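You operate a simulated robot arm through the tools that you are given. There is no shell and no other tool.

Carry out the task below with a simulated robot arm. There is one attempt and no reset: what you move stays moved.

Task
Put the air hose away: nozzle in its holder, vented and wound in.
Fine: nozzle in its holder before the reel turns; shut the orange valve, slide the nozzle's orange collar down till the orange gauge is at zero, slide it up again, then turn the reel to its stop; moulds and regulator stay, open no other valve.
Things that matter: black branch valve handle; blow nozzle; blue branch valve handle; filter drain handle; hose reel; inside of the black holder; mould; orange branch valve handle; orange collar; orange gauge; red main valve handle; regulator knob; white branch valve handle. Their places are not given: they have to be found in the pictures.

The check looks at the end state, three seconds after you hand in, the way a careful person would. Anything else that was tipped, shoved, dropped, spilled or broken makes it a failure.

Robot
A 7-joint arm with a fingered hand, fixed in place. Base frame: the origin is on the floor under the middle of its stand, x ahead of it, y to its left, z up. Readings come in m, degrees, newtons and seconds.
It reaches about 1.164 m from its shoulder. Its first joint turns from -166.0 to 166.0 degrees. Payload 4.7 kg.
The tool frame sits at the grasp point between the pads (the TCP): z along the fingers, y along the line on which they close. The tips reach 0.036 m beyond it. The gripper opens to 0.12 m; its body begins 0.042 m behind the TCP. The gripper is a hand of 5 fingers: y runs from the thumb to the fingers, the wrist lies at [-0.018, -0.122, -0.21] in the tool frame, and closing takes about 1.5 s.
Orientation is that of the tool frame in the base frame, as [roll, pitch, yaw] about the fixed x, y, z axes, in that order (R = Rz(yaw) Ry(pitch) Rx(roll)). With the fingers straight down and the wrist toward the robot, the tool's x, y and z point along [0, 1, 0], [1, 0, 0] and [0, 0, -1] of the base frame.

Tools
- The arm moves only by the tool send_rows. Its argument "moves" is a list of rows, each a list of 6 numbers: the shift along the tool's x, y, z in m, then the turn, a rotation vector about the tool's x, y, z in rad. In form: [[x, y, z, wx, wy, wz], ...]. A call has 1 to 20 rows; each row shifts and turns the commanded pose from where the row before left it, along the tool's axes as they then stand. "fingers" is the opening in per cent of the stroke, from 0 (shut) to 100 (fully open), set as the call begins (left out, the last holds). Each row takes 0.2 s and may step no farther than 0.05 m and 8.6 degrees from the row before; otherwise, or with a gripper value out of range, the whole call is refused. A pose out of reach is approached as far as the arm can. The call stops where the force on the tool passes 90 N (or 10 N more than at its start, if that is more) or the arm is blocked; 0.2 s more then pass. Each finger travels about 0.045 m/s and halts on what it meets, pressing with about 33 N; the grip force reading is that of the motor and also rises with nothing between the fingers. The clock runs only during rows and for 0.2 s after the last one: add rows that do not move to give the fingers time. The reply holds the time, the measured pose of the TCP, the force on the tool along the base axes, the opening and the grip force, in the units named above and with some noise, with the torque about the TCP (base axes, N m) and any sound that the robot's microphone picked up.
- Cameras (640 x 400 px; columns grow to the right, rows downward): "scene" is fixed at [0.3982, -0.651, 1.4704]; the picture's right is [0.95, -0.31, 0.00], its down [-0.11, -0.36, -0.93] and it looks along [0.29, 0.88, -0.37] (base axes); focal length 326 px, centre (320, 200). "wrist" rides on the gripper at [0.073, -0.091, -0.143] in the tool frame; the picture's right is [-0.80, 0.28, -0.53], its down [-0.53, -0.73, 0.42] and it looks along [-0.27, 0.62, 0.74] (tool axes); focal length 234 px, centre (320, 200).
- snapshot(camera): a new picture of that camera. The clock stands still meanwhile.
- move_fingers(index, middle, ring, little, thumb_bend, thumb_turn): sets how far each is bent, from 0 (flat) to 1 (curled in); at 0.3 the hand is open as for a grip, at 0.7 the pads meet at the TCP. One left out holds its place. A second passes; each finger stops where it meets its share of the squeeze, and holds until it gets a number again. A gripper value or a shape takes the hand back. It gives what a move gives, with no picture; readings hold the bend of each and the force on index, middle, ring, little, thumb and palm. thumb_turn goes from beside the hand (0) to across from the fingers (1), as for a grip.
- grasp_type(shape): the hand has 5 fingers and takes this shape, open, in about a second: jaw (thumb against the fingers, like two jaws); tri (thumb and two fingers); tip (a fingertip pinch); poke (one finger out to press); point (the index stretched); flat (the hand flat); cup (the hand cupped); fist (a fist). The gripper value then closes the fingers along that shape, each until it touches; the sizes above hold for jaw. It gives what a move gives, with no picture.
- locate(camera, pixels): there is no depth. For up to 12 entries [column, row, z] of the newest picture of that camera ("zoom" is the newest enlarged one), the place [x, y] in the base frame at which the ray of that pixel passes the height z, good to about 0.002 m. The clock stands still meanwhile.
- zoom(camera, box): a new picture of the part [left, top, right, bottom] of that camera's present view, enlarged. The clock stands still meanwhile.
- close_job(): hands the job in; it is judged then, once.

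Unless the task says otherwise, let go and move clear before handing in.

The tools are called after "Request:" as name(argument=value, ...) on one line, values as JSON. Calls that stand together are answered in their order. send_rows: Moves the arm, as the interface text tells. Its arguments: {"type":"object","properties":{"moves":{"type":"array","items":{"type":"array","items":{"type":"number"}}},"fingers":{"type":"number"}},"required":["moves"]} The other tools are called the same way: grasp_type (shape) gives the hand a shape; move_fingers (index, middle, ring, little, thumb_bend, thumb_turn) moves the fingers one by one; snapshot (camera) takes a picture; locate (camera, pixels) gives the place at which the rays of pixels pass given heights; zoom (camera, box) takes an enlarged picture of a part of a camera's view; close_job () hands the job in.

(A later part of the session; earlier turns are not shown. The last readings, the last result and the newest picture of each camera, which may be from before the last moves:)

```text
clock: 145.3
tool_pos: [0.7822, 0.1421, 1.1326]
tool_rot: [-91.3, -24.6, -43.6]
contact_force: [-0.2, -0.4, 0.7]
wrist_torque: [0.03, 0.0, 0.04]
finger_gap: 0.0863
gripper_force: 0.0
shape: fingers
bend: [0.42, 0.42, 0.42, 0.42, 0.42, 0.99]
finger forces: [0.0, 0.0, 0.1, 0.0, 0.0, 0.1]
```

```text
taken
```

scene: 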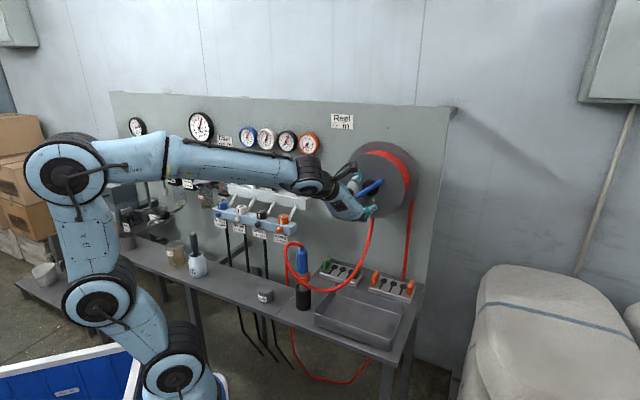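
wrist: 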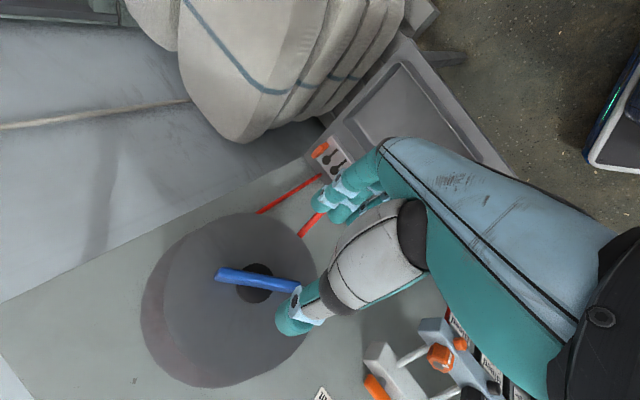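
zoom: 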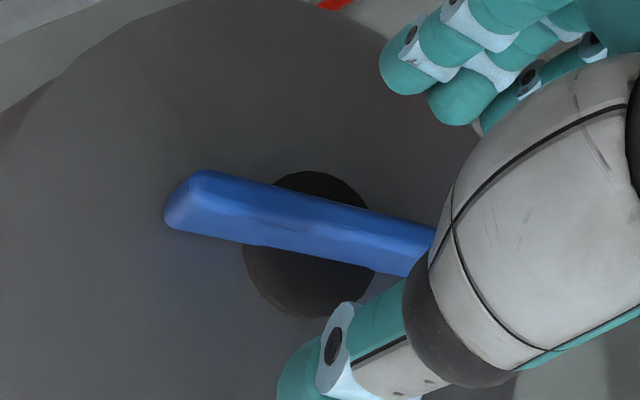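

Reachable and centred. I'll advance the last 4 cm and close.

Request:
send_rows(moves=[[0, 0, 0.02, 0, 0, 0], [0, 0, 0.018, 0, 0, 0], [0, 0, 0, 0, 0, 0]])

Request:
move_fingers(index=0.62, middle=0.62, ring=0.62, little=0.62, thumb_bend=0.62)

Request:
move_fingers(index=0.73, middle=0.75, ring=0.76, little=0.76, thumb_bend=0.74)

Request:
zoom(camera="wrist", box=[210, 180, 370, 320])

Request:
snapshot(camera="scene")

```text
clock: 146.1
tool_pos: [0.8089, 0.1712, 1.1328]
tool_rot: [-91.2, -24.6, -43.6]
contact_force: [0.2, -0.2, -0.1]
wrist_torque: [0.03, 0.04, 0.0]
finger_gap: 0.0866
gripper_force: 0.0
shape: fingers
bend: [0.42, 0.42, 0.42, 0.42, 0.42, 0.99]
finger forces: [0.0, 0.1, 0.1, 0.0, 0.0, 0.0]
```

```text
clock: 147.1
tool_pos: [0.8082, 0.1699, 1.1308]
tool_rot: [-91.3, -24.6, -43.6]
contact_force: [0.0, 0.0, -0.5]
wrist_torque: [-0.04, 0.01, -0.01]
finger_gap: 0.0276
gripper_force: 0.4
shape: fingers
bend: [0.62, 0.62, 0.61, 0.61, 0.62, 1.0]
finger forces: [0.0, 0.0, 0.3, 0.6, 0.0, 0.1]
```

```text
clock: 148.1
tool_pos: [0.8088, 0.1705, 1.1292]
tool_rot: [-91.5, -24.6, -43.4]
contact_force: [-4.3, 13.6, -22.9]
wrist_torque: [-0.28, 0.35, 0.19]
finger_gap: 0.0129
gripper_force: 20.8
shape: fingers
bend: [0.72, 0.73, 0.75, 0.76, 0.69, 1.0]
finger forces: [16.6, 9.2, 6.4, 0.1, 9.4, 0.0]
```

```text
2.86 times, centred on (290, 250) of wrist
```

zoom: 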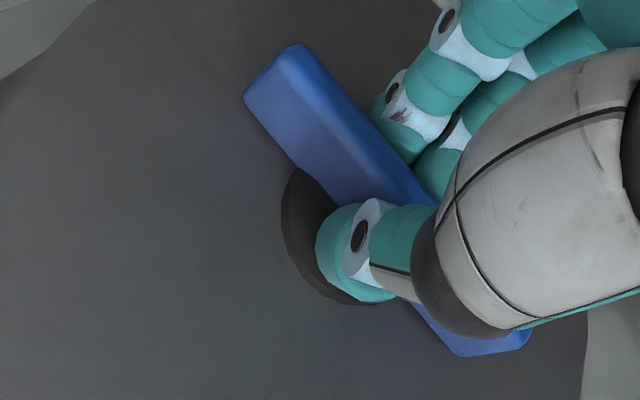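

```text
taken
```

scene: 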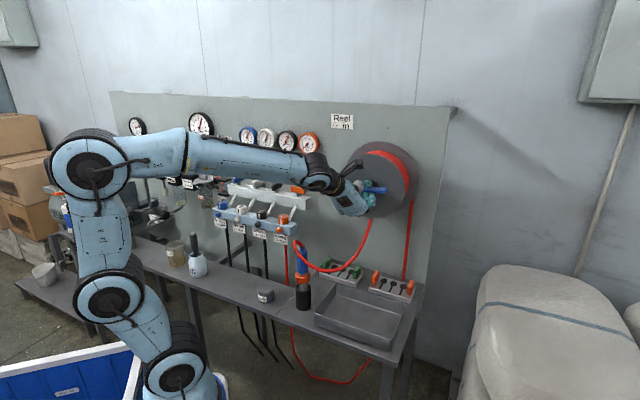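

The squeeze itself turned the bar to about horizontal; the hose now hangs as a short sag. I'll keep turning clockwise slowly, watching torque and the nozzle.

Request:
send_rows(moves=[[0, 0, 0, 0, 0, 0.05], [0, 0, 0, 0, 0, 0.05], [0, 0, 0, 0, 0, 0.05], [0, 0, 0, 0, 0, 0.05], [0, 0, 0, 0, 0, 0]])

Request:
zoom(camera="wrist", box=[210, 180, 370, 320])

Request:
zoom(camera="scene", box=[270, 160, 430, 310])

```text
clock: 149.3
tool_pos: [0.8103, 0.1706, 1.1316]
tool_rot: [-91.3, -13.1, -43.9]
contact_force: [-13.0, 14.0, -28.4]
wrist_torque: [-0.44, 0.38, 0.44]
finger_gap: 0.0129
gripper_force: 23.3
shape: fingers
bend: [0.72, 0.73, 0.75, 0.76, 0.69, 1.0]
finger forces: [17.8, 11.5, 9.2, 0.0, 8.2, 0.1]
```

```text
2.86 times, centred on (290, 250) of wrist
```

zoom: 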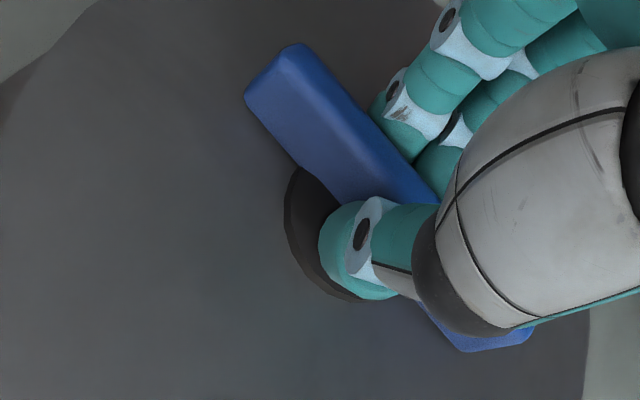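

```text
2.67 times, centred on (350, 235) of scene
```

zoom: 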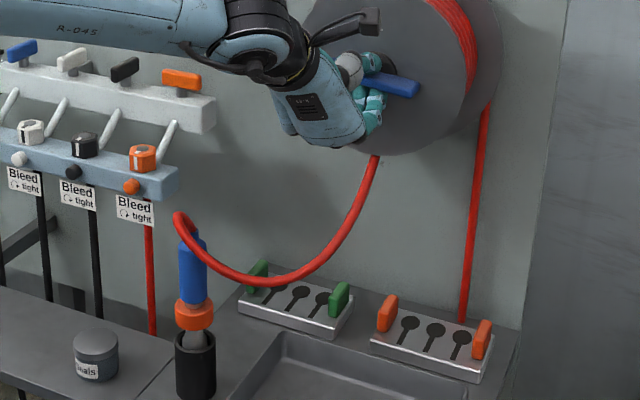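

Turning well; the nozzle is undisturbed. Continuing in small steps.

Request:
send_rows(moves=[[0, 0, 0, 0, 0, 0.05], [0, 0, 0, 0, 0, 0.05], [0, 0, 0, 0, 0, 0.05], [0, 0, 0, 0, 0, 0.05], [0, 0, 0, 0, 0, 0]])

Request:
zoom(camera="wrist", box=[210, 180, 370, 320])

Request:
zoom(camera="scene", box=[270, 160, 430, 310])

```text
clock: 150.5
tool_pos: [0.8078, 0.1717, 1.1321]
tool_rot: [-91.2, -1.5, -44.2]
contact_force: [-15.6, 16.1, -26.3]
wrist_torque: [-0.44, 0.41, 0.54]
finger_gap: 0.0129
gripper_force: 24.0
shape: fingers
bend: [0.72, 0.73, 0.75, 0.76, 0.69, 1.0]
finger forces: [18.7, 12.1, 9.3, 0.0, 7.8, 0.0]
```

```text
2.86 times, centred on (290, 250) of wrist
```

zoom: 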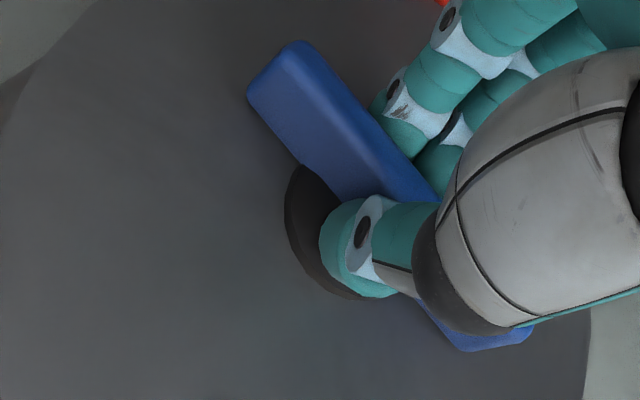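

```text
2.67 times, centred on (350, 235) of scene
```

zoom: 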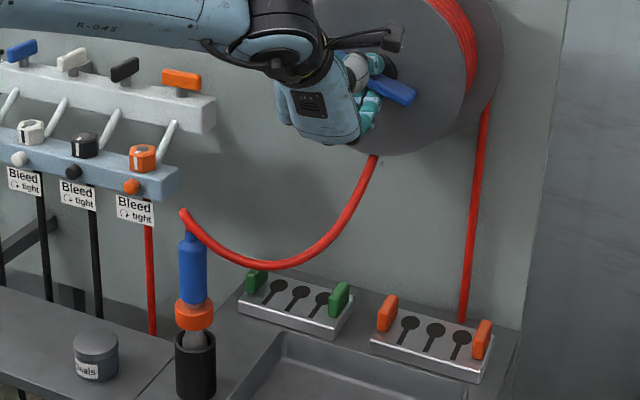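

Still winding freely. Continuing.

Request:
send_rows(moves=[[0, 0, 0, 0, 0, 0.05], [0, 0, 0, 0, 0, 0.05], [0, 0, 0, 0, 0, 0.05], [0, 0, 0, 0, 0, 0.05], [0, 0, 0, 0, 0, 0]])

Request:
zoom(camera="wrist", box=[210, 180, 370, 320])

Request:
zoom(camera="scene", box=[270, 160, 430, 310])

```text
clock: 151.7
tool_pos: [0.8086, 0.1709, 1.1313]
tool_rot: [-91.2, 9.9, -44.1]
contact_force: [-17.6, 15.8, -22.5]
wrist_torque: [-0.35, 0.31, 0.6]
finger_gap: 0.0132
gripper_force: 24.0
shape: fingers
bend: [0.72, 0.73, 0.75, 0.76, 0.7, 1.0]
finger forces: [18.7, 11.9, 8.8, 0.1, 8.2, 0.0]
```

```text
2.86 times, centred on (290, 250) of wrist
```

zoom: 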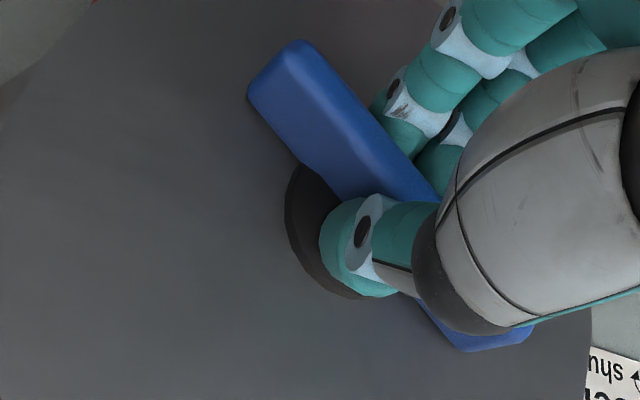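

```text
2.67 times, centred on (350, 235) of scene
```

zoom: 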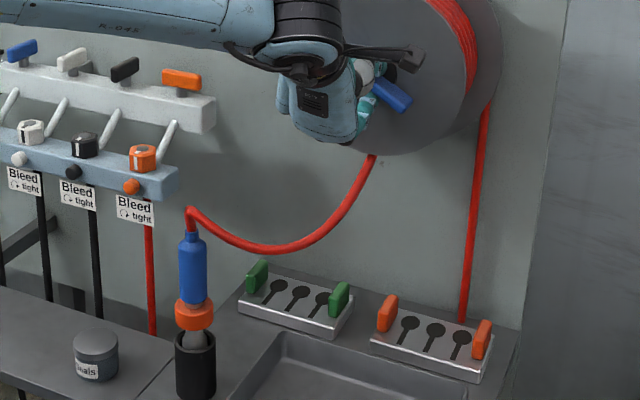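

The sag is getting shallower and the nozzle is still upright. Continuing in small steps, looking for the stop.

Request:
send_rows(moves=[[0, 0, 0, 0, 0, 0.05], [0, 0, 0, 0, 0, 0.05], [0, 0, 0, 0, 0, 0.05], [0, 0, 0, 0, 0, 0]])

Request:
zoom(camera="wrist", box=[210, 180, 370, 320])

Request:
zoom(camera="scene", box=[270, 160, 430, 310])

```text
clock: 152.7
tool_pos: [0.8088, 0.1701, 1.1319]
tool_rot: [-91.3, 18.3, -44.6]
contact_force: [-16.0, 16.1, -18.8]
wrist_torque: [-0.3, 0.27, 0.56]
finger_gap: 0.0134
gripper_force: 22.9
shape: fingers
bend: [0.71, 0.73, 0.75, 0.76, 0.7, 1.0]
finger forces: [17.9, 11.5, 8.2, 0.0, 8.0, 0.0]
```

```text
2.86 times, centred on (290, 250) of wrist
```

zoom: 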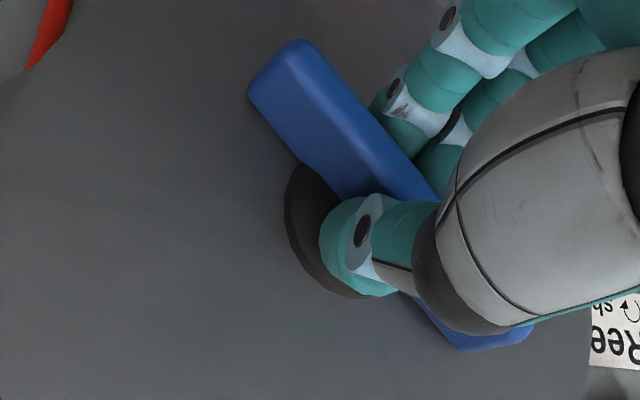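

```text
2.67 times, centred on (350, 235) of scene
```

zoom: 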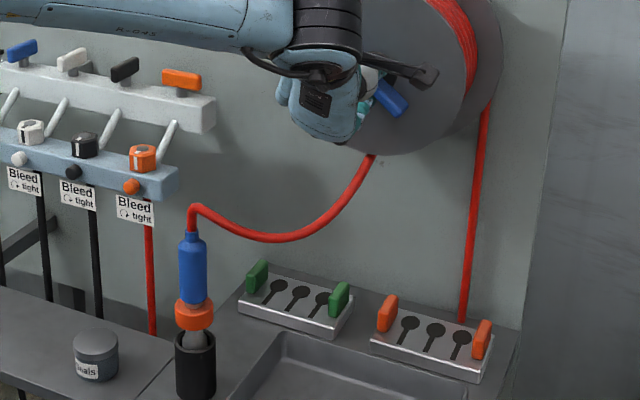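

Request:
send_rows(moves=[[0, 0, 0, 0, 0, 0.05], [0, 0, 0, 0, 0, 0.05], [0, 0, 0, 0, 0, 0.05], [0, 0, 0, 0, 0, 0]])

Request:
zoom(camera="wrist", box=[210, 180, 370, 320])

Request:
zoom(camera="scene", box=[270, 160, 430, 310])

```text
clock: 153.7
tool_pos: [0.8085, 0.171, 1.1322]
tool_rot: [-91.3, 27.0, -44.6]
contact_force: [-15.1, 15.8, -15.8]
wrist_torque: [-0.28, 0.24, 0.49]
finger_gap: 0.0135
gripper_force: 21.3
shape: fingers
bend: [0.71, 0.73, 0.75, 0.76, 0.7, 1.0]
finger forces: [17.3, 11.0, 7.2, 0.0, 8.2, 0.1]
```

```text
2.86 times, centred on (290, 250) of wrist
```

zoom: 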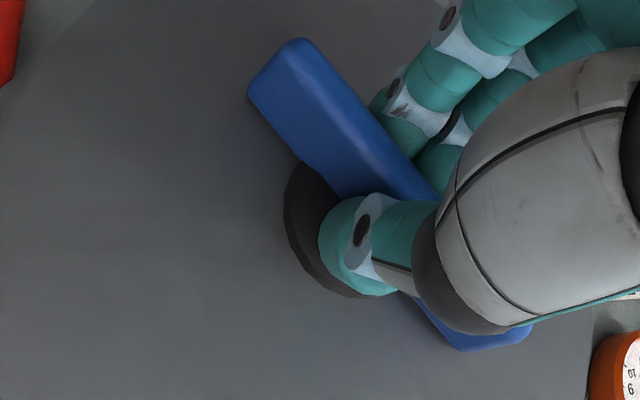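

```text
2.67 times, centred on (350, 235) of scene
```

zoom: 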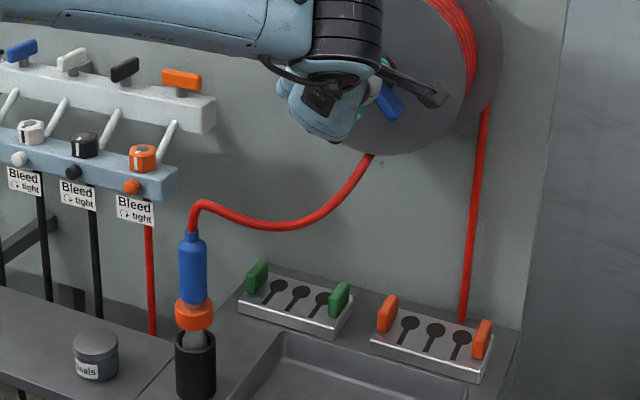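

Still no stop felt; continuing gently.

Request:
send_rows(moves=[[0, 0, 0, 0, 0, 0.04], [0, 0, 0, 0, 0, 0.04], [0, 0, 0, 0, 0, 0.04], [0, 0, 0, 0, 0, 0]])

Request:
zoom(camera="wrist", box=[210, 180, 370, 320])

Request:
zoom(camera="scene", box=[270, 160, 430, 310])

```text
clock: 154.7
tool_pos: [0.808, 0.1704, 1.1314]
tool_rot: [-91.5, 33.7, -45.1]
contact_force: [-15.8, 15.5, -16.1]
wrist_torque: [-0.24, 0.22, 0.57]
finger_gap: 0.0135
gripper_force: 21.6
shape: fingers
bend: [0.71, 0.73, 0.75, 0.76, 0.7, 1.0]
finger forces: [17.6, 11.1, 6.7, 0.1, 7.9, 0.0]
```

```text
2.86 times, centred on (290, 250) of wrist
```

zoom: 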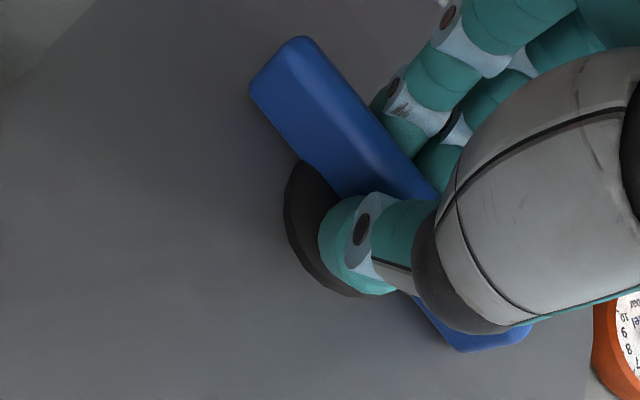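

```text
2.67 times, centred on (350, 235) of scene
```

zoom: 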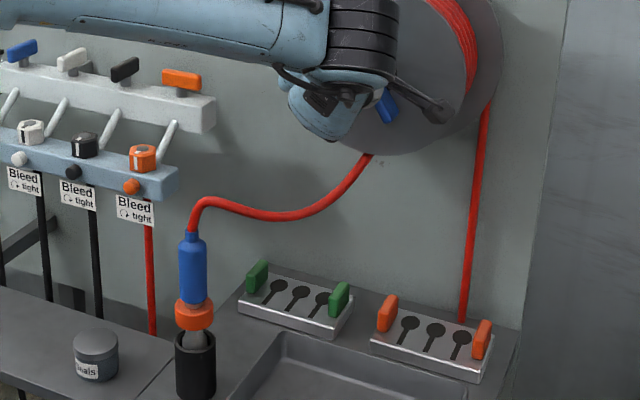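

Request:
send_rows(moves=[[0, 0, 0, 0, 0, 0.04], [0, 0, 0, 0, 0, 0.04], [0, 0, 0, 0, 0, 0.04], [0, 0, 0, 0, 0, 0]])

Request:
zoom(camera="wrist", box=[210, 180, 370, 320])

Request:
zoom(camera="scene", box=[270, 160, 430, 310])

```text
clock: 155.7
tool_pos: [0.8094, 0.1712, 1.1318]
tool_rot: [-91.6, 40.6, -45.1]
contact_force: [-14.4, 13.4, -13.2]
wrist_torque: [-0.23, 0.16, 0.48]
finger_gap: 0.013
gripper_force: 20.5
shape: fingers
bend: [0.71, 0.73, 0.75, 0.76, 0.7, 1.0]
finger forces: [16.4, 9.8, 6.1, 0.0, 8.9, 0.0]
```

```text
2.86 times, centred on (290, 250) of wrist
```

zoom: 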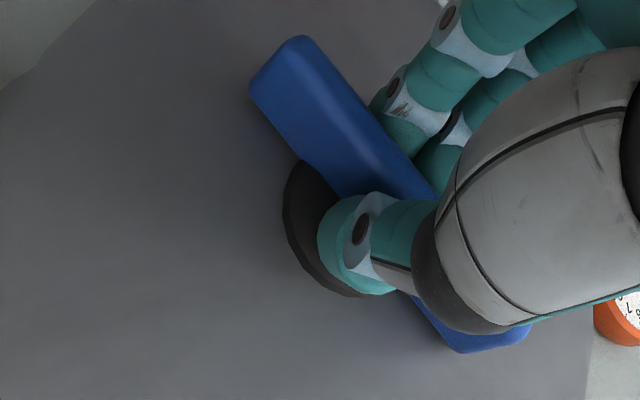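

```text
2.67 times, centred on (350, 235) of scene
```

zoom: 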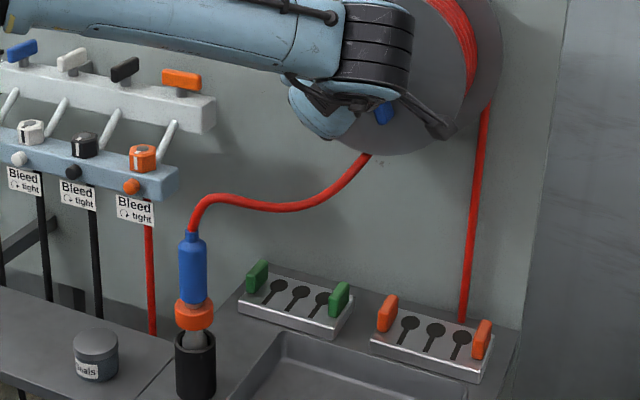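

The hose is nearly in; still turning freely. Continuing.

Request:
send_rows(moves=[[0, 0, 0, 0, 0, 0.04], [0, 0, 0, 0, 0, 0.04], [0, 0, 0, 0, 0, 0.04], [0, 0, 0, 0, 0, 0]])

Request:
zoom(camera="wrist", box=[210, 180, 370, 320])

Request:
zoom(camera="scene", box=[270, 160, 430, 310])

```text
clock: 156.7
tool_pos: [0.8081, 0.1707, 1.1331]
tool_rot: [-91.7, 47.5, -45.3]
contact_force: [-11.4, 15.1, -11.2]
wrist_torque: [-0.17, 0.17, 0.43]
finger_gap: 0.0135
gripper_force: 19.5
shape: fingers
bend: [0.71, 0.73, 0.75, 0.76, 0.7, 1.0]
finger forces: [15.7, 9.1, 5.8, 0.0, 9.0, 0.0]
```

```text
2.86 times, centred on (290, 250) of wrist
```

zoom: 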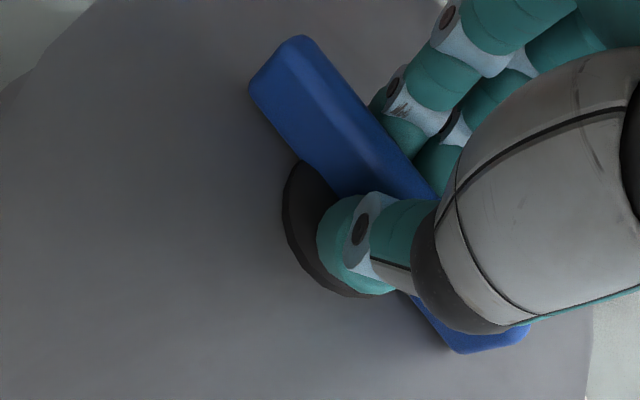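

```text
2.67 times, centred on (350, 235) of scene
```

zoom: 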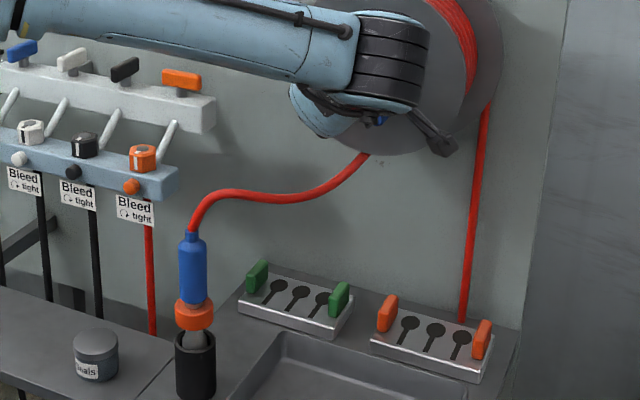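

Request:
send_rows(moves=[[0, 0, 0, 0, 0, 0.04], [0, 0, 0, 0, 0, 0.04], [0, 0, 0, 0, 0, 0.04], [0, 0, 0, 0, 0, 0.04], [0, 0, 0, 0, 0, 0]])

Request:
zoom(camera="wrist", box=[210, 180, 370, 320])

Request:
zoom(camera="scene", box=[270, 160, 430, 310])

```text
clock: 157.9
tool_pos: [0.8078, 0.1711, 1.1313]
tool_rot: [-92.2, 56.7, -45.9]
contact_force: [-7.8, 16.1, -9.5]
wrist_torque: [-0.14, 0.1, 0.38]
finger_gap: 0.0132
gripper_force: 18.3
shape: fingers
bend: [0.71, 0.73, 0.75, 0.76, 0.7, 1.0]
finger forces: [14.6, 8.1, 5.2, 0.0, 9.3, 0.0]
```

```text
2.86 times, centred on (290, 250) of wrist
```

zoom: 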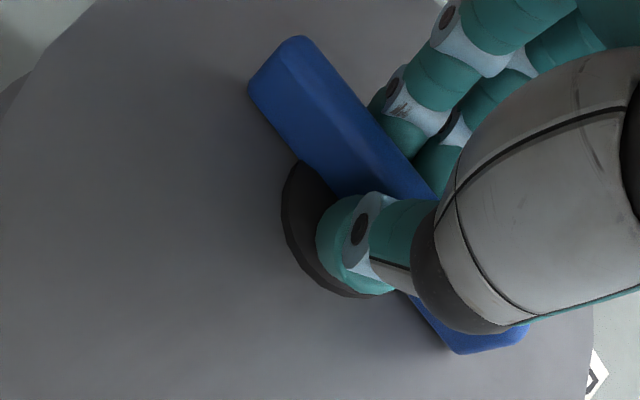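

```text
2.67 times, centred on (350, 235) of scene
```

zoom: 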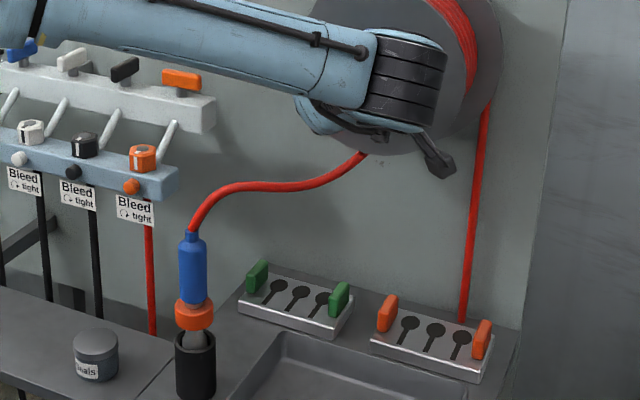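

Request:
send_rows(moves=[[0, 0, 0, 0, 0, 0.04], [0, 0, 0, 0, 0, 0.04], [0, 0, 0, 0, 0, 0.04], [0, 0, 0, 0, 0, 0.04], [0, 0, 0, 0, 0, 0]])

Request:
zoom(camera="wrist", box=[210, 180, 370, 320])

Request:
zoom(camera="scene", box=[270, 160, 430, 310])

```text
clock: 159.1
tool_pos: [0.8081, 0.1711, 1.1326]
tool_rot: [-93.1, 65.9, -46.9]
contact_force: [-7.3, 14.6, -6.0]
wrist_torque: [-0.1, 0.06, 0.32]
finger_gap: 0.0132
gripper_force: 17.6
shape: fingers
bend: [0.71, 0.73, 0.75, 0.76, 0.7, 1.0]
finger forces: [13.3, 7.6, 5.2, 0.0, 10.3, 0.0]
```

```text
2.86 times, centred on (290, 250) of wrist
```

zoom: 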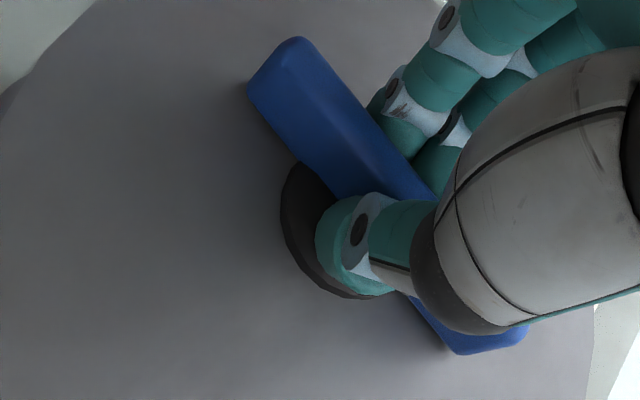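

```text
2.67 times, centred on (350, 235) of scene
```

zoom: 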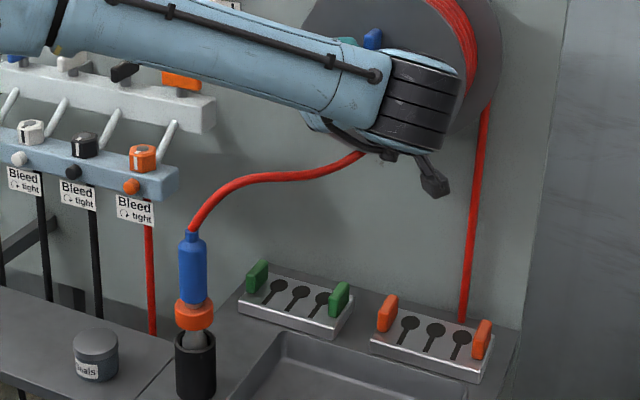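

Request:
send_rows(moves=[[0, 0, 0, 0, 0, 0.04], [0, 0, 0, 0, 0, 0.04], [0, 0, 0, 0, 0, 0.04], [0, 0, 0, 0, 0, 0.04], [0, 0, 0, 0, 0, 0]])

Request:
zoom(camera="wrist", box=[210, 180, 370, 320])

Request:
zoom(camera="scene", box=[270, 160, 430, 310])

```text
clock: 160.3
tool_pos: [0.8088, 0.1705, 1.1328]
tool_rot: [-94.4, 74.9, -48.2]
contact_force: [-16.6, 17.4, -11.0]
wrist_torque: [-0.36, -0.34, 0.49]
finger_gap: 0.0127
gripper_force: 20.8
shape: fingers
bend: [0.71, 0.73, 0.75, 0.76, 0.69, 1.0]
finger forces: [8.8, 10.8, 13.5, 0.0, 9.2, 0.0]
```

```text
2.86 times, centred on (290, 250) of wrist
```

zoom: 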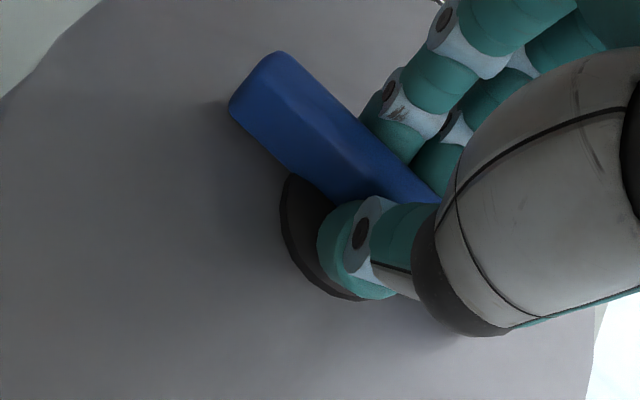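

```text
2.67 times, centred on (350, 235) of scene
```

zoom: 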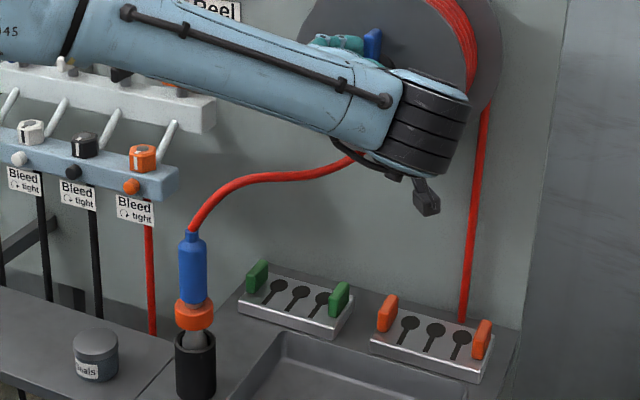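

The bar has begun to lag behind the hand (its slope in view dropped and ring force rose), so it may be at the stop. I'll turn a little more to confirm.

Request:
send_rows(moves=[[0, 0, 0, 0, 0, 0.04], [0, 0, 0, 0, 0, 0.04], [0, 0, 0, 0, 0, 0]])

Request:
zoom(camera="wrist", box=[210, 180, 370, 320])

Request:
zoom(camera="scene", box=[270, 160, 430, 310])

```text
clock: 161.1
tool_pos: [0.8078, 0.1707, 1.1315]
tool_rot: [-96.8, 79.5, -50.7]
contact_force: [-22.7, 15.1, -16.3]
wrist_torque: [-0.54, -0.46, 0.57]
finger_gap: 0.0121
gripper_force: 23.0
shape: fingers
bend: [0.72, 0.73, 0.75, 0.76, 0.69, 1.0]
finger forces: [7.4, 11.9, 17.3, 0.0, 9.8, 0.1]
```

```text
2.86 times, centred on (290, 250) of wrist
```

zoom: 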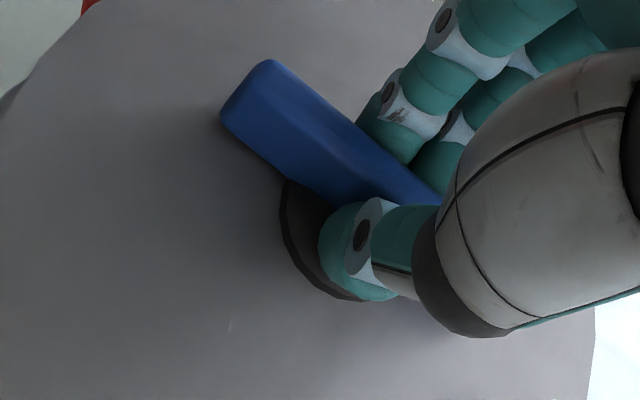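

```text
2.67 times, centred on (350, 235) of scene
```

zoom: 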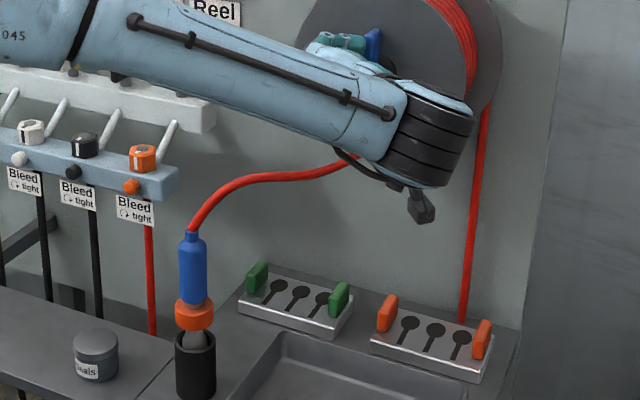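

The torque about the reel axis jumped from ~0 to −0.7 N·m while the hose stayed unchanged, so the reel is at its stop. One last small push to seat it, then I'll release.

Request:
send_rows(moves=[[0, 0, 0, 0, 0, 0.04], [0, 0, 0, 0, 0, 0.03], [0, 0, 0, 0, 0, 0], [0, 0, 0, 0, 0, 0]])

Request:
zoom(camera="wrist", box=[210, 180, 370, 320])

Request:
zoom(camera="scene", box=[270, 160, 430, 310])

```text
clock: 162.1
tool_pos: [0.8083, 0.1715, 1.1314]
tool_rot: [-100.4, 83.5, -54.4]
contact_force: [-27.3, 13.8, -22.5]
wrist_torque: [-0.64, -0.51, 0.59]
finger_gap: 0.0119
gripper_force: 24.6
shape: fingers
bend: [0.72, 0.73, 0.75, 0.76, 0.69, 1.0]
finger forces: [7.4, 13.4, 18.1, 0.1, 9.7, 0.0]
```

```text
2.86 times, centred on (290, 250) of wrist
```

zoom: 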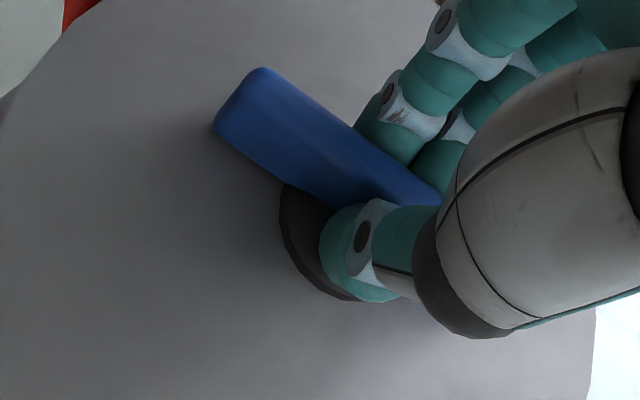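

```text
2.67 times, centred on (350, 235) of scene
```

zoom: 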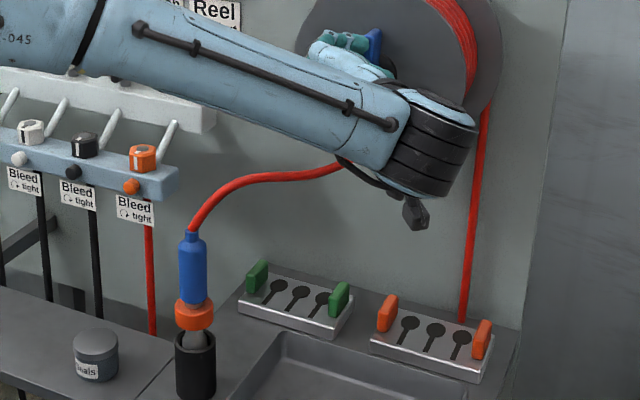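

Confirmed at the stop. Opening the fingers evenly and backing straight out.

Request:
move_fingers(index=0.6, middle=0.6, ring=0.6, little=0.6, thumb_bend=0.6)

Request:
move_fingers(index=0.42, middle=0.42, ring=0.42, little=0.42, thumb_bend=0.42)

Request:
send_rows(moves=[[0, 0, -0.02, 0, 0, 0], [0, 0, -0.03, 0, 0, 0], [0, 0, -0.04, 0, 0, 0], [0, 0, -0.04, 0, 0, 0], [0, 0, -0.03, 0, 0, 0], [0, 0, 0, 0, 0, 0]])

Request:
snapshot(camera="scene")

Request:
snapshot(camera="wrist")

Request:
zoom(camera="scene", box=[330, 140, 430, 220])

```text
clock: 163.1
tool_pos: [0.8072, 0.1698, 1.1329]
tool_rot: [-99.8, 83.4, -53.9]
contact_force: [-13.8, -14.8, -1.0]
wrist_torque: [0.71, -0.61, 0.17]
finger_gap: 0.0323
gripper_force: 8.8
shape: fingers
bend: [0.6, 0.6, 0.6, 0.74, 0.6, 1.0]
finger forces: [0.0, 0.0, 0.1, 18.9, 0.1, 0.0]
```

```text
clock: 164.1
tool_pos: [0.8075, 0.169, 1.1329]
tool_rot: [-100.2, 83.6, -54.3]
contact_force: [-17.8, -21.8, -2.4]
wrist_torque: [0.85, -0.87, 0.79]
finger_gap: 0.0863
gripper_force: 14.4
shape: fingers
bend: [0.42, 0.42, 0.42, 0.75, 0.42, 0.99]
finger forces: [0.0, 0.0, 0.0, 28.3, 0.0, 0.0]
```

```text
clock: 165.5
tool_pos: [0.6969, 0.055, 1.1344]
tool_rot: [-100.6, 83.4, -54.7]
contact_force: [-0.6, 0.5, 0.5]
wrist_torque: [0.02, 0.03, 0.01]
finger_gap: 0.0864
gripper_force: 0.0
shape: fingers
bend: [0.42, 0.42, 0.42, 0.42, 0.42, 0.99]
finger forces: [0.0, 0.0, 0.0, 0.0, 0.1, 0.1]
```

```text
taken
```

scene: 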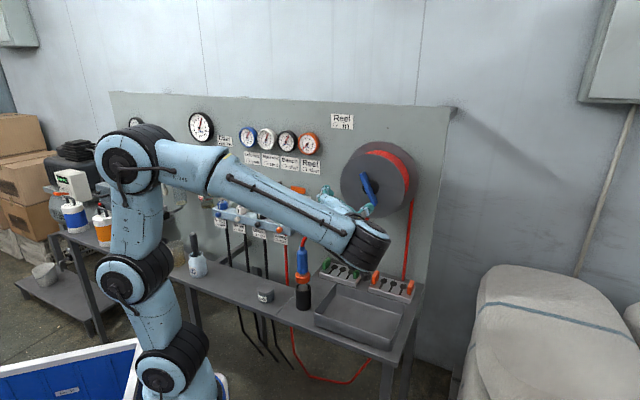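

```text
taken
```

wrist: 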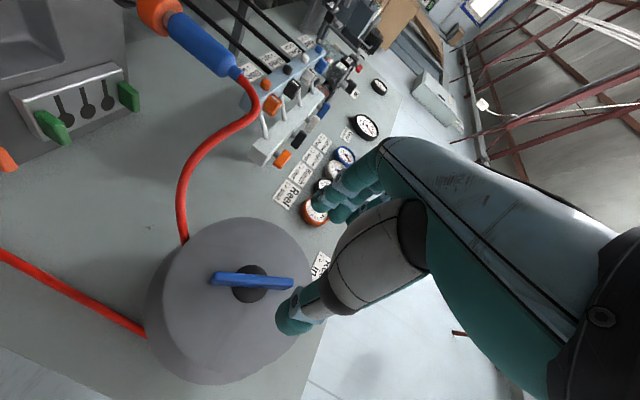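

```text
5.00 times, centred on (380, 180) of scene
```

zoom: 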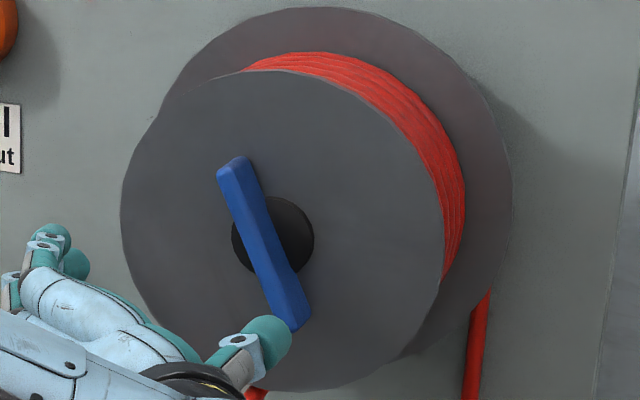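

Opening left the little finger hooked behind the bar and it pushed the reel back about 20°. The bar is at ~248° now; I'll regrip with the little finger kept open and turn it to the stop again.

Request:
move_fingers(index=0.42, middle=0.42, ring=0.42, little=0.2, thumb_bend=0.42)

Request:
send_rows(moves=[[0, 0, 0.04, 0, 0, 0], [0, 0, 0.04, 0, 0, 0], [0, 0, 0.04, 0, 0, 0], [0, 0, 0, 0, 0, 0]])

Request:
zoom(camera="wrist", box=[210, 180, 370, 320])

Request:
zoom(camera="scene", box=[270, 160, 430, 310])

```text
clock: 166.5
tool_pos: [0.6974, 0.0563, 1.1331]
tool_rot: [-101.0, 83.5, -55.1]
contact_force: [-0.7, -0.4, -0.7]
wrist_torque: [0.0, 0.0, -0.01]
finger_gap: 0.0864
gripper_force: 0.0
shape: fingers
bend: [0.42, 0.42, 0.42, 0.2, 0.42, 0.99]
finger forces: [0.0, 0.1, 0.1, 0.0, 0.1, 0.1]
```

```text
clock: 167.5
tool_pos: [0.781, 0.1422, 1.1332]
tool_rot: [-100.3, 83.5, -54.5]
contact_force: [-0.1, 0.4, -0.7]
wrist_torque: [0.0, -0.03, 0.02]
finger_gap: 0.0865
gripper_force: 0.1
shape: fingers
bend: [0.42, 0.42, 0.42, 0.2, 0.42, 0.99]
finger forces: [0.0, 0.1, 0.0, 0.0, 0.0, 0.0]
```

```text
2.86 times, centred on (290, 250) of wrist
```

zoom: 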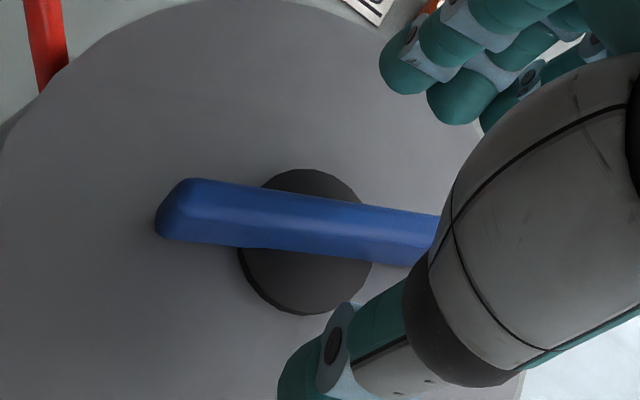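

```text
2.67 times, centred on (350, 235) of scene
```

zoom: 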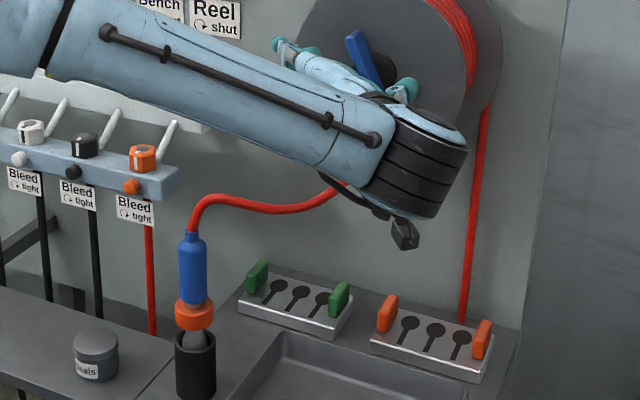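

Centred; the bar is ~22° counter-clockwise of the hand. I'll advance and close with index, middle, ring and thumb only.

Request:
send_rows(moves=[[0, 0, 0.02, 0, 0, 0], [0, 0, 0.018, 0, 0, 0], [0, 0, 0, 0, 0, 0]])

Request:
move_fingers(index=0.6, middle=0.6, ring=0.6, thumb_bend=0.6)

Request:
move_fingers(index=0.72, middle=0.74, ring=0.75, thumb_bend=0.74)

Request:
zoom(camera="wrist", box=[210, 180, 370, 320])

Request:
zoom(camera="scene", box=[270, 160, 430, 310])

```text
clock: 168.3
tool_pos: [0.8078, 0.1683, 1.133]
tool_rot: [-101.3, 83.5, -55.5]
contact_force: [0.1, -0.3, -0.7]
wrist_torque: [0.03, 0.0, -0.01]
finger_gap: 0.0864
gripper_force: 0.1
shape: fingers
bend: [0.42, 0.42, 0.42, 0.2, 0.42, 0.99]
finger forces: [0.0, 0.0, 0.0, 0.0, 0.1, 0.1]
```

```text
clock: 169.3
tool_pos: [0.807, 0.1686, 1.1321]
tool_rot: [-101.2, 83.5, -55.3]
contact_force: [-1.3, 2.1, -0.1]
wrist_torque: [-0.03, -0.02, 0.05]
finger_gap: 0.0333
gripper_force: 1.2
shape: fingers
bend: [0.6, 0.6, 0.58, 0.2, 0.6, 1.0]
finger forces: [0.0, 0.0, 1.5, 0.0, 0.0, 0.0]
```

```text
clock: 170.3
tool_pos: [0.8066, 0.1697, 1.1328]
tool_rot: [-99.8, 83.4, -53.9]
contact_force: [-3.4, 24.7, 9.6]
wrist_torque: [-0.16, -0.14, 0.39]
finger_gap: 0.0118
gripper_force: 17.1
shape: fingers
bend: [0.71, 0.72, 0.72, 0.2, 0.69, 1.0]
finger forces: [9.2, 9.1, 8.7, 0.1, 7.3, 0.1]
```

```text
2.86 times, centred on (290, 250) of wrist
```

zoom: 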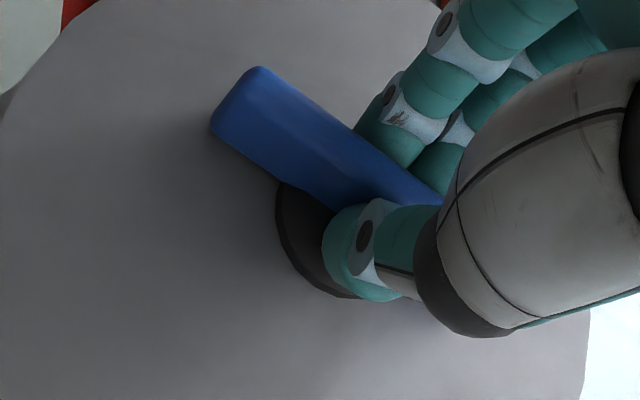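

```text
2.67 times, centred on (350, 235) of scene
```

zoom: 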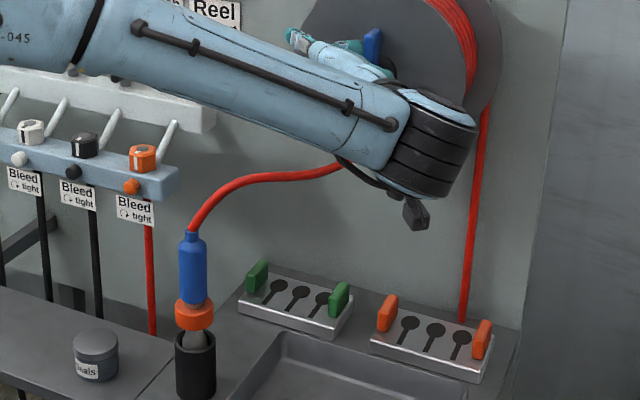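

The squeeze has turned the bar back to the stop position (same view as before). I'll press a few degrees more against the stop, then release with the little finger already clear.

Request:
send_rows(moves=[[0, 0, 0, 0, 0, 0.04], [0, 0, 0, 0, 0, 0.04], [0, 0, 0, 0, 0, 0]])

Request:
zoom(camera="wrist", box=[210, 180, 370, 320])

```text
clock: 171.1
tool_pos: [0.8065, 0.1683, 1.1324]
tool_rot: [-123.9, 87.9, -78.0]
contact_force: [-5.5, 20.6, 8.4]
wrist_torque: [-0.23, -0.34, 0.38]
finger_gap: 0.0117
gripper_force: 18.5
shape: fingers
bend: [0.71, 0.65, 0.72, 0.2, 0.69, 1.0]
finger forces: [6.4, 9.5, 11.8, 0.0, 9.2, 0.1]
```

```text
2.86 times, centred on (290, 250) of wrist
```

zoom: 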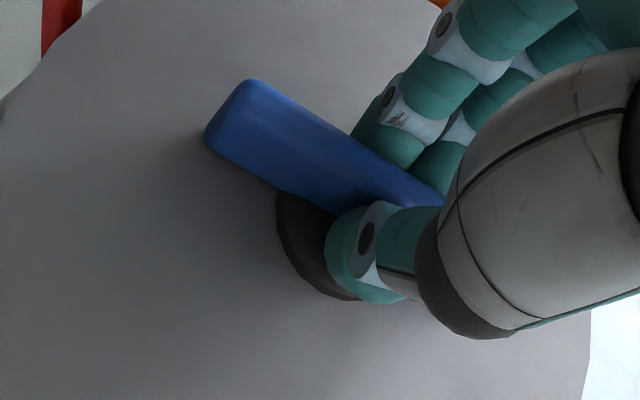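

The bar doesn't follow the hand any further — it's at the stop. Opening now in stages.

Request:
move_fingers(index=0.64, middle=0.62, ring=0.62, thumb_bend=0.62)

Request:
move_fingers(index=0.4, middle=0.4, ring=0.4, thumb_bend=0.4)

Request:
zoom(camera="wrist", box=[210, 180, 370, 320])

```text
clock: 172.1
tool_pos: [0.8079, 0.1686, 1.1322]
tool_rot: [-121.8, 87.8, -75.9]
contact_force: [-0.3, 0.9, 0.1]
wrist_torque: [-0.01, 0.01, 0.01]
finger_gap: 0.0238
gripper_force: 0.2
shape: fingers
bend: [0.64, 0.62, 0.62, 0.2, 0.62, 1.0]
finger forces: [0.0, 0.0, 0.0, 0.0, 0.1, 0.0]
```

```text
clock: 173.1
tool_pos: [0.8062, 0.1686, 1.1323]
tool_rot: [-123.6, 87.8, -77.6]
contact_force: [0.3, -0.7, 0.6]
wrist_torque: [-0.02, -0.01, 0.03]
finger_gap: 0.0925
gripper_force: 0.0
shape: fingers
bend: [0.4, 0.4, 0.4, 0.2, 0.4, 0.99]
finger forces: [0.0, 0.0, 0.1, 0.0, 0.0, 0.1]
```

```text
2.86 times, centred on (290, 250) of wrist
```

zoom: 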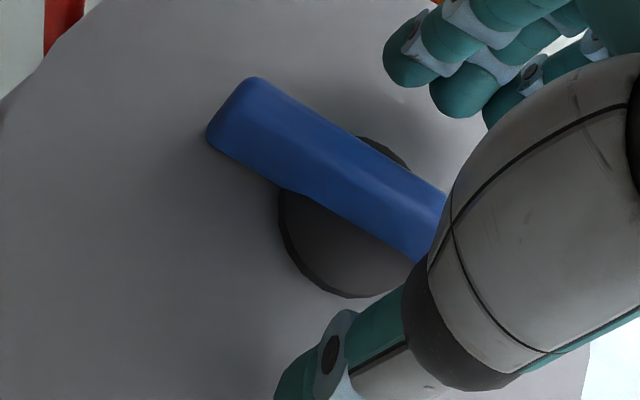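

Clean release, no forces, and the bar has stayed at its stop. I'll back straight out and inspect.

Request:
send_rows(moves=[[0, 0, -0.02, 0, 0, 0], [0, 0, -0.03, 0, 0, 0], [0, 0, -0.04, 0, 0, 0], [0, 0, -0.04, 0, 0, 0], [0, 0, -0.04, 0, 0, 0], [0, 0, -0.03, 0, 0, 0], [0, 0, 0, 0, 0, 0]])

Request:
snapshot(camera="scene")

Request:
snapshot(camera="wrist")

Request:
zoom(camera="scene", box=[330, 140, 430, 220])

```text
clock: 174.7
tool_pos: [0.6678, 0.0247, 1.1354]
tool_rot: [-124.2, 87.9, -78.4]
contact_force: [0.8, -0.3, -0.4]
wrist_torque: [0.02, 0.02, 0.01]
finger_gap: 0.0927
gripper_force: 0.2
shape: fingers
bend: [0.4, 0.4, 0.4, 0.2, 0.4, 0.99]
finger forces: [0.0, 0.1, 0.0, 0.0, 0.0, 0.0]
```

```text
taken
```

scene: 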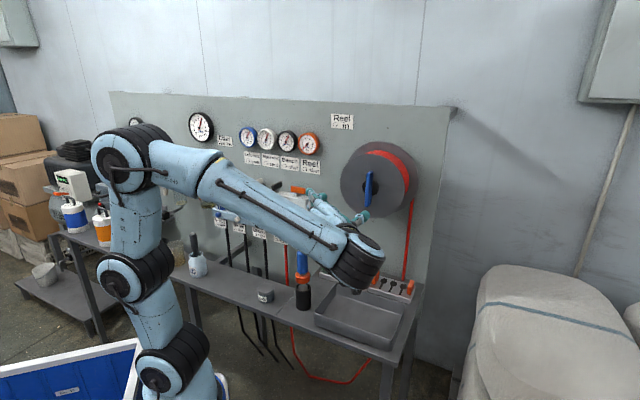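

```text
taken
```

wrist: 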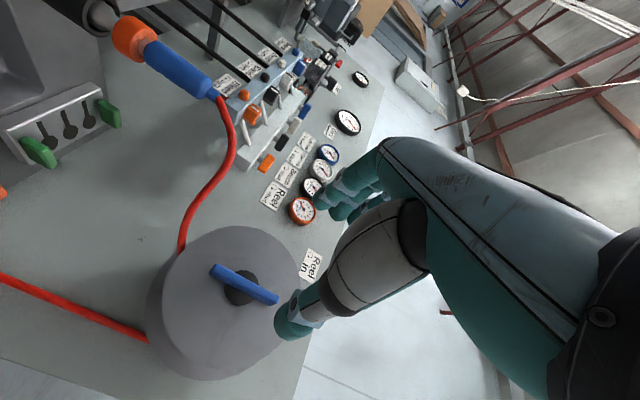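

```text
5.00 times, centred on (380, 180) of scene
```

zoom: 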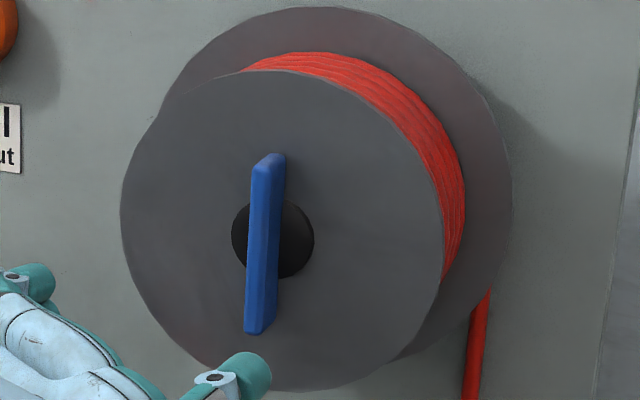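

The bar is now just past vertical — exactly 270° from its start. I'll move the arm well clear and inspect everything.

Request:
send_rows(moves=[[0, 0, -0.04, 0, 0, 0], [0, 0, -0.04, 0, 0, 0], [-0.03, 0, -0.035, 0, 0, 0], [-0.03, 0, -0.035, 0, 0, 0], [-0.03, 0, -0.03, 0, 0, 0], [0, 0, 0, 0, 0, 0]])

Request:
snapshot(camera="scene")

Request:
zoom(camera="scene", box=[265, 210, 425, 320])

Request:
snapshot(camera="wrist")

```text
clock: 175.4
tool_pos: [0.6336, -0.0143, 1.1287]
tool_rot: [-126.3, 87.8, -80.7]
contact_force: [-0.1, 0.1, 0.8]
wrist_torque: [0.04, -0.01, -0.02]
finger_gap: 0.0929
gripper_force: 0.0
shape: fingers
bend: [0.4, 0.4, 0.4, 0.2, 0.4, 0.99]
finger forces: [0.0, 0.1, 0.1, 0.1, 0.0, 0.1]
out of reach, approached as far as the arm can: row 2, 3
stopped in row 3: the arm was blocked; the commanded pose is now the measured one
```

```text
taken
```

scene: 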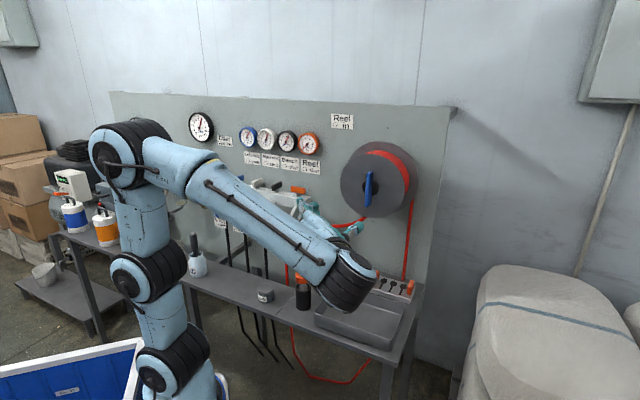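

```text
3.64 times, centred on (345, 265) of scene
```

zoom: 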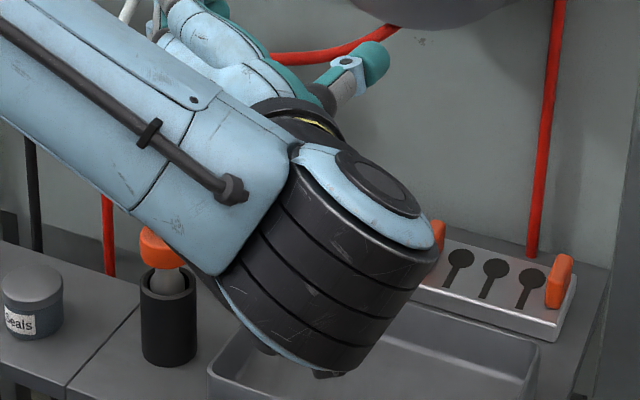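

```text
taken
```

wrist: 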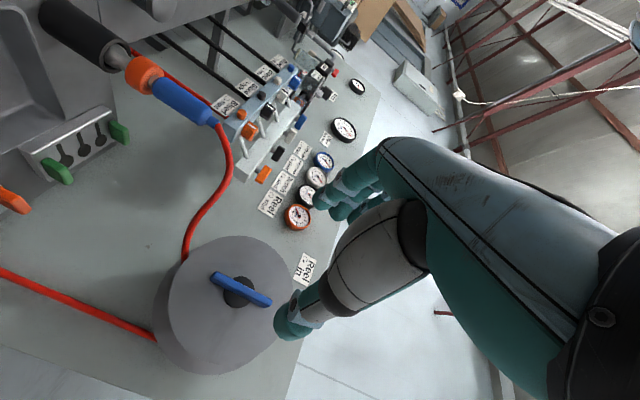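

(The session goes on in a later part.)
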